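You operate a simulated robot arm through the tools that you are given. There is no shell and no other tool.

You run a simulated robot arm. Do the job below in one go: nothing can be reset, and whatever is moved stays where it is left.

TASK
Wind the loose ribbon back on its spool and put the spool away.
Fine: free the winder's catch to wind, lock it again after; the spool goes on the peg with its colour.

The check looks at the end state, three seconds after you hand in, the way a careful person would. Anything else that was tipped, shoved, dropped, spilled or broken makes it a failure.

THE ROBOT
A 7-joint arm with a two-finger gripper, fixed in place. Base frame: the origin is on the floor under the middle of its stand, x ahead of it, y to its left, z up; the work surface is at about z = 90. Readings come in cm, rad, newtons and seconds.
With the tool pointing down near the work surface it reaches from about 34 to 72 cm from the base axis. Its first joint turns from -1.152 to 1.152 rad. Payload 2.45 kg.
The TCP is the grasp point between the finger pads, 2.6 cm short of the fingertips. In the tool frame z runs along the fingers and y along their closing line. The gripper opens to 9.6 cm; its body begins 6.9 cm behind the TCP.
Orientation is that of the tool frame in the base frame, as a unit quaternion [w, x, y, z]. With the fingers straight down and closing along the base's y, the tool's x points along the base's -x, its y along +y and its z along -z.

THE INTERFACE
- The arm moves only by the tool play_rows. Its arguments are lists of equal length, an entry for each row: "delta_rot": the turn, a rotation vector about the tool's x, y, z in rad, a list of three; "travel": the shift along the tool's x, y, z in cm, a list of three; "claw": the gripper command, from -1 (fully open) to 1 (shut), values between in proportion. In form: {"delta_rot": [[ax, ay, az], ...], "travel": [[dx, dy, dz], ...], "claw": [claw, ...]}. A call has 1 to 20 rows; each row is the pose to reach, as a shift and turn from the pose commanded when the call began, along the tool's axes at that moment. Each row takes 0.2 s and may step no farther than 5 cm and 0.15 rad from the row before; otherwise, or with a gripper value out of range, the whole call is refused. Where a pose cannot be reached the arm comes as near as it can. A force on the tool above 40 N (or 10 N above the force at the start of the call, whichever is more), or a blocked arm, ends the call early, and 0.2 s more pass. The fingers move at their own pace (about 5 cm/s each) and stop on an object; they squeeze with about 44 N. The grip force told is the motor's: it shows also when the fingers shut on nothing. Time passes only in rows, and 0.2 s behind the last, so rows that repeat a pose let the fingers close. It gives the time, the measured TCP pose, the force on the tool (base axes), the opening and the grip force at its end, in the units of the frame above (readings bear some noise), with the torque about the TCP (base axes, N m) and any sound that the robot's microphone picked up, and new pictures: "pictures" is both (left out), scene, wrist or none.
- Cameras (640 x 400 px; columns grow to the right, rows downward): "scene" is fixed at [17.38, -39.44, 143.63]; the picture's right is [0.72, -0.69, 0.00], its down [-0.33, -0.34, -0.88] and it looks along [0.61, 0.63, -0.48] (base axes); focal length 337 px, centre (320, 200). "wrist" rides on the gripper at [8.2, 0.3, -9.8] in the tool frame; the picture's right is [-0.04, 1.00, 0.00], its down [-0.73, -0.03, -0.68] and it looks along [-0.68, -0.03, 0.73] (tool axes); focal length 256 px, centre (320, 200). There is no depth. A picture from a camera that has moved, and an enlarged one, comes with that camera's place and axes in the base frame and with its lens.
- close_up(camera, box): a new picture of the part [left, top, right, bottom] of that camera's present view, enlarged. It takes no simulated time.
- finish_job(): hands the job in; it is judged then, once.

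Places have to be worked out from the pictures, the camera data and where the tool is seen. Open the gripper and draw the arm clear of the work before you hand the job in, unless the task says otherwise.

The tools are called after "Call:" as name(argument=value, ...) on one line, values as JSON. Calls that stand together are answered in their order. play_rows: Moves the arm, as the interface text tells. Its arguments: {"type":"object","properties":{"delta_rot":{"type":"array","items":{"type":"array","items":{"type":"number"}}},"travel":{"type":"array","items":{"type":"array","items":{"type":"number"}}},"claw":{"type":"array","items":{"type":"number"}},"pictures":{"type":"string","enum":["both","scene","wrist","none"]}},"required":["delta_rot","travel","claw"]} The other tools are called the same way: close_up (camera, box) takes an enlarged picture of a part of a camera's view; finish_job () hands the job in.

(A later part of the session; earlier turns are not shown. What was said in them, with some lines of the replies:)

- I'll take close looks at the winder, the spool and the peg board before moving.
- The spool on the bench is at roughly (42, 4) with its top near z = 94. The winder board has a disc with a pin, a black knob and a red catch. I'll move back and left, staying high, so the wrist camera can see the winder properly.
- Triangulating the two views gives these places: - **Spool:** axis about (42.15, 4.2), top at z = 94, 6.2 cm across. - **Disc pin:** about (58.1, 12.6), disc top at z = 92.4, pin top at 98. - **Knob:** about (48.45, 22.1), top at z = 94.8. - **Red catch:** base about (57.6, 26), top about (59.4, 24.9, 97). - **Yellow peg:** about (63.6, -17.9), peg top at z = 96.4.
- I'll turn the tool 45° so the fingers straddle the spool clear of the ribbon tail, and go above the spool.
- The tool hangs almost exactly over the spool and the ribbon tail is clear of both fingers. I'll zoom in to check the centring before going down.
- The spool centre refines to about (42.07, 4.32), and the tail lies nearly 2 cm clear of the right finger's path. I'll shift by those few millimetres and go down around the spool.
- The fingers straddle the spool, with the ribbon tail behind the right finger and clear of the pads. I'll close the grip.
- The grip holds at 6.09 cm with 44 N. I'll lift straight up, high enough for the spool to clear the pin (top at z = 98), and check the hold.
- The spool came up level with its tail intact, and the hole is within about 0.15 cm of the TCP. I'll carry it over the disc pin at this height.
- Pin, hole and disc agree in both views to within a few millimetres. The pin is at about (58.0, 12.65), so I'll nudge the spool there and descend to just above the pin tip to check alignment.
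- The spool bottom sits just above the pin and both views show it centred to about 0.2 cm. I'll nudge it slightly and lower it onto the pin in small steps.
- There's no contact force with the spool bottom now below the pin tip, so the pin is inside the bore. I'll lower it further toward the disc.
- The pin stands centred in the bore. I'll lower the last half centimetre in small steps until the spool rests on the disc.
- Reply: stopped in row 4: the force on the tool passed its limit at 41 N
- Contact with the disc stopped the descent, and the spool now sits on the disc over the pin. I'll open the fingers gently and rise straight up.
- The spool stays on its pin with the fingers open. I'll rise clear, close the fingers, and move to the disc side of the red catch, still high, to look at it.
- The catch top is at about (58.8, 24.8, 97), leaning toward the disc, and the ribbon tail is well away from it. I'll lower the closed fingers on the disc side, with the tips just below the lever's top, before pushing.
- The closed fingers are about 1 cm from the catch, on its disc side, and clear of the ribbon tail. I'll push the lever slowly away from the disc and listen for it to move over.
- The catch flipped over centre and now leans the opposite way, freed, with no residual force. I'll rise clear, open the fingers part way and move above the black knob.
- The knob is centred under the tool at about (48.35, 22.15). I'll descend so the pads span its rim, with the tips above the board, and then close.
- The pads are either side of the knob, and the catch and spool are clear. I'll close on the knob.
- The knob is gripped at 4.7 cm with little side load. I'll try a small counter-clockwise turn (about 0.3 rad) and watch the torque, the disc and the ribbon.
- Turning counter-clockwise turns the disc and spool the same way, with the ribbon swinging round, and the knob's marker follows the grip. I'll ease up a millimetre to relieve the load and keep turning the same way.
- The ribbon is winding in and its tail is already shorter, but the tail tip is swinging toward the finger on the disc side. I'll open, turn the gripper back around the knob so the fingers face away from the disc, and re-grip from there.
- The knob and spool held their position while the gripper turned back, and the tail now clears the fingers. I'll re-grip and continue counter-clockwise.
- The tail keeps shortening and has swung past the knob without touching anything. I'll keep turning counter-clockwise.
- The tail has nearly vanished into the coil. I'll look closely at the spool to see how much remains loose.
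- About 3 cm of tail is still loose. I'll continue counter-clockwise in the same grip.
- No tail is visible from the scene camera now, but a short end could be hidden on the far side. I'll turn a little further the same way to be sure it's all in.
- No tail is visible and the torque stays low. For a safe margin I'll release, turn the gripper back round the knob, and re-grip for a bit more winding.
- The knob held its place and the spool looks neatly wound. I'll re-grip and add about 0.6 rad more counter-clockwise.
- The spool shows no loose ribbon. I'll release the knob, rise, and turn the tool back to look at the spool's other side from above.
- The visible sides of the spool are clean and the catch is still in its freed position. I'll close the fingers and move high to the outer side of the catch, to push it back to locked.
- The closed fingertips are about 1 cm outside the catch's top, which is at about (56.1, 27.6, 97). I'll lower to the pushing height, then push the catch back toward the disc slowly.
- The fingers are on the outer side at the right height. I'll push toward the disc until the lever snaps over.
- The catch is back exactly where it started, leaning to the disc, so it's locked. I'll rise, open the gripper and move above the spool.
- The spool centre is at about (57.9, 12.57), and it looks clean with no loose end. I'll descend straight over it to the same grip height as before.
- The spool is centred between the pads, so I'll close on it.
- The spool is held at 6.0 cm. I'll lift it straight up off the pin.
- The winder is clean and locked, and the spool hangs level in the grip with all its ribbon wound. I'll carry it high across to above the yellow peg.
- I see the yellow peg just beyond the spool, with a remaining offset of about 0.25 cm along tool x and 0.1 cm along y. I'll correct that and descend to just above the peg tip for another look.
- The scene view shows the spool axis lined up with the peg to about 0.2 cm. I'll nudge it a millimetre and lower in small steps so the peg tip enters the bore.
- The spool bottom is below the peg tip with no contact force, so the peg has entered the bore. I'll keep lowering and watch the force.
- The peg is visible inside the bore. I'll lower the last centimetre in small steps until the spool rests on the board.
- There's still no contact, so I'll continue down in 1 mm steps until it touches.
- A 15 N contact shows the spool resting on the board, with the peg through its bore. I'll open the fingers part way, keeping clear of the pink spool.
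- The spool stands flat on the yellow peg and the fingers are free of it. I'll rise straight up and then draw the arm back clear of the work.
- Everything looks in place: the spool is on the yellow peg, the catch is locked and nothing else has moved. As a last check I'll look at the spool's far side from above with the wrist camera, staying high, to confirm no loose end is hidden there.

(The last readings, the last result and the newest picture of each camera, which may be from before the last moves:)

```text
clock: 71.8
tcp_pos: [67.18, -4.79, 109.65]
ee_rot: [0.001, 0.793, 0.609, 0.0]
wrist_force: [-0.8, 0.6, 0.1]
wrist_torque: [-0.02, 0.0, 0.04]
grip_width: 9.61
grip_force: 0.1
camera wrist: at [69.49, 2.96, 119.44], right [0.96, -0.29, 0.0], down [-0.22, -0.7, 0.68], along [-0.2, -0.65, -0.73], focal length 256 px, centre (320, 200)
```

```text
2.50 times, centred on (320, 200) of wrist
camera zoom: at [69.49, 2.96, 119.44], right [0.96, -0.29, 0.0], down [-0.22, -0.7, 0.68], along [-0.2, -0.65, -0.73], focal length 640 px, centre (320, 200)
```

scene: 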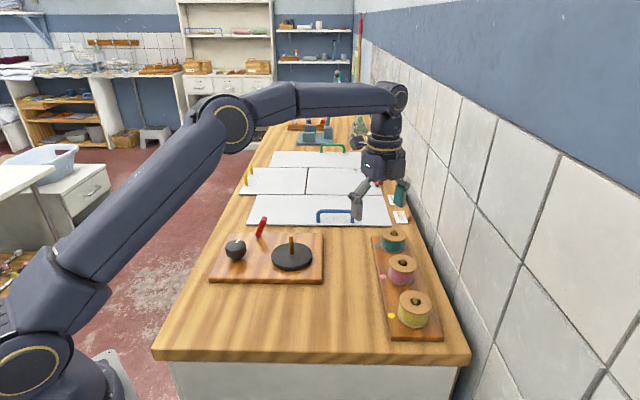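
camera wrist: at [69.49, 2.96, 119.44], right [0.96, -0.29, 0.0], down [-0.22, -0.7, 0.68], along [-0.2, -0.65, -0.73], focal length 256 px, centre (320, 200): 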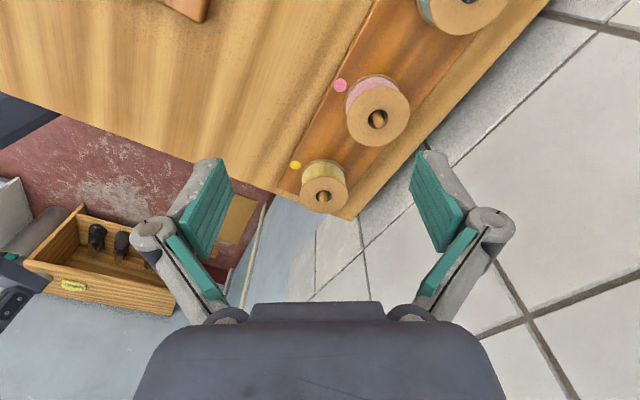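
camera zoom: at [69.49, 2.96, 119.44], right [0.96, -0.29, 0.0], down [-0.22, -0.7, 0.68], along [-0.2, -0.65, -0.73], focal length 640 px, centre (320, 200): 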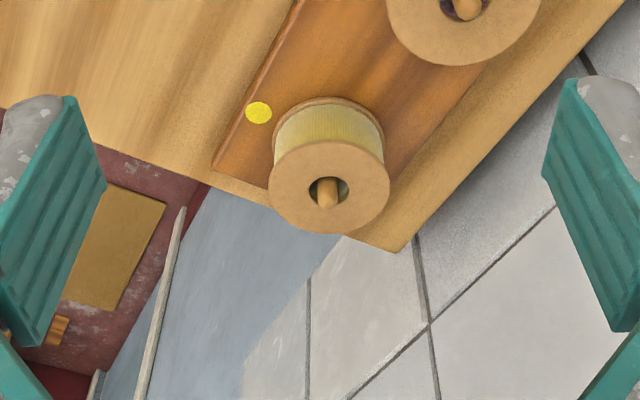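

The far side is clean as well, with no loose ribbon anywhere. I'll draw the arm back and up, clear of the bench, with the gripper open.

Call:
play_rows(delta_rot=[[0, 0, -0.13], [0, 0, -0.26], [0, 0, -0.39], [0, 0, -0.52], [0, 0, -0.65], [0, 0, -0.78], [0, 0, -0.91], [0, 0, -1.04], [0, 0, -1.04]], travel=[[-0.7, -2.5, -1.6], [-1.4, -5, -3.2], [-2.1, -7.6, -4.8], [-2.8, -10.1, -6.4], [-3.5, -12.7, -8], [-4.2, -15.2, -9.6], [-4.9, -17.8, -11], [-5.6, -20.3, -12], [-5.6, -20.3, -12]], claw=[-1, -1, -1, -1, -1, -1, -1, -1, -1], pictures="scene")

Call:
close_up(camera="scene", box=[200, 100, 480, 350])

```text
clock: 73.8
tcp_pos: [46.04, -5.09, 121.66]
ee_rot: [0.002, 0.383, 0.924, 0.001]
wrist_force: [0.5, 0.8, -0.6]
wrist_torque: [0.01, 0.02, 0.01]
grip_width: 9.6
grip_force: 0.2
```

scene: 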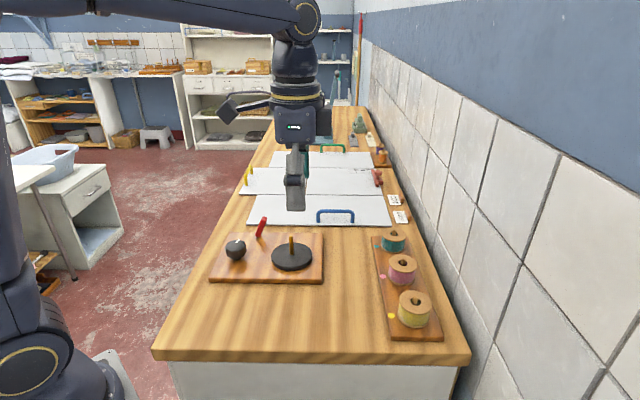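

```text
1.60 times, centred on (340, 225) of scene
camera zoom: at [17.37, -39.44, 143.63], right [0.72, -0.69, 0.0], down [-0.33, -0.34, -0.88], along [0.61, 0.63, -0.48], focal length 539 px, centre (288, 160)
```

zoom: 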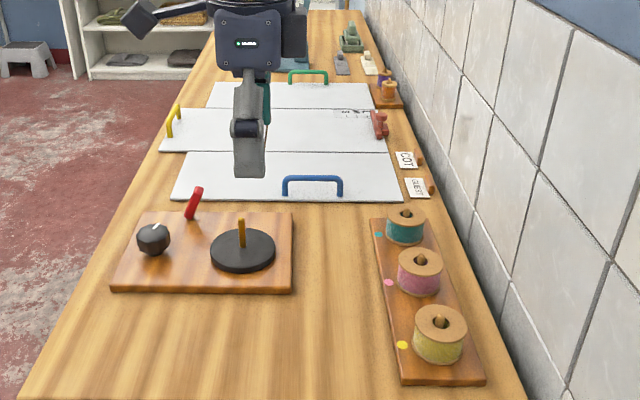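

The final view shows the wound spool on the yellow peg, the catch locked in its original position, and everything else where it was. The arm is clear with the gripper open, so I'm handing in.

Call:
finish_job()

```text
The job is handed in.
```

The ribbon is wound back on its spool, and the spool is on the yellow peg. I've handed the job in, but no result has come back yet.

- **Winding:** I put the spool on the winder's pin, freed the red catch and turned the knob until no loose end showed. I checked the spool from several sides afterwards and it looked clean.
- **Catch:** it is locked again, leaning toward the disc as it was at the start.
- **Spool:** it sits flat on the board with the peg through its middle.
- **Everything else:** nothing was tipped or moved that I could see. The knob's marker points a different way because the knob was turned. The arm is drawn back with the gripper open.
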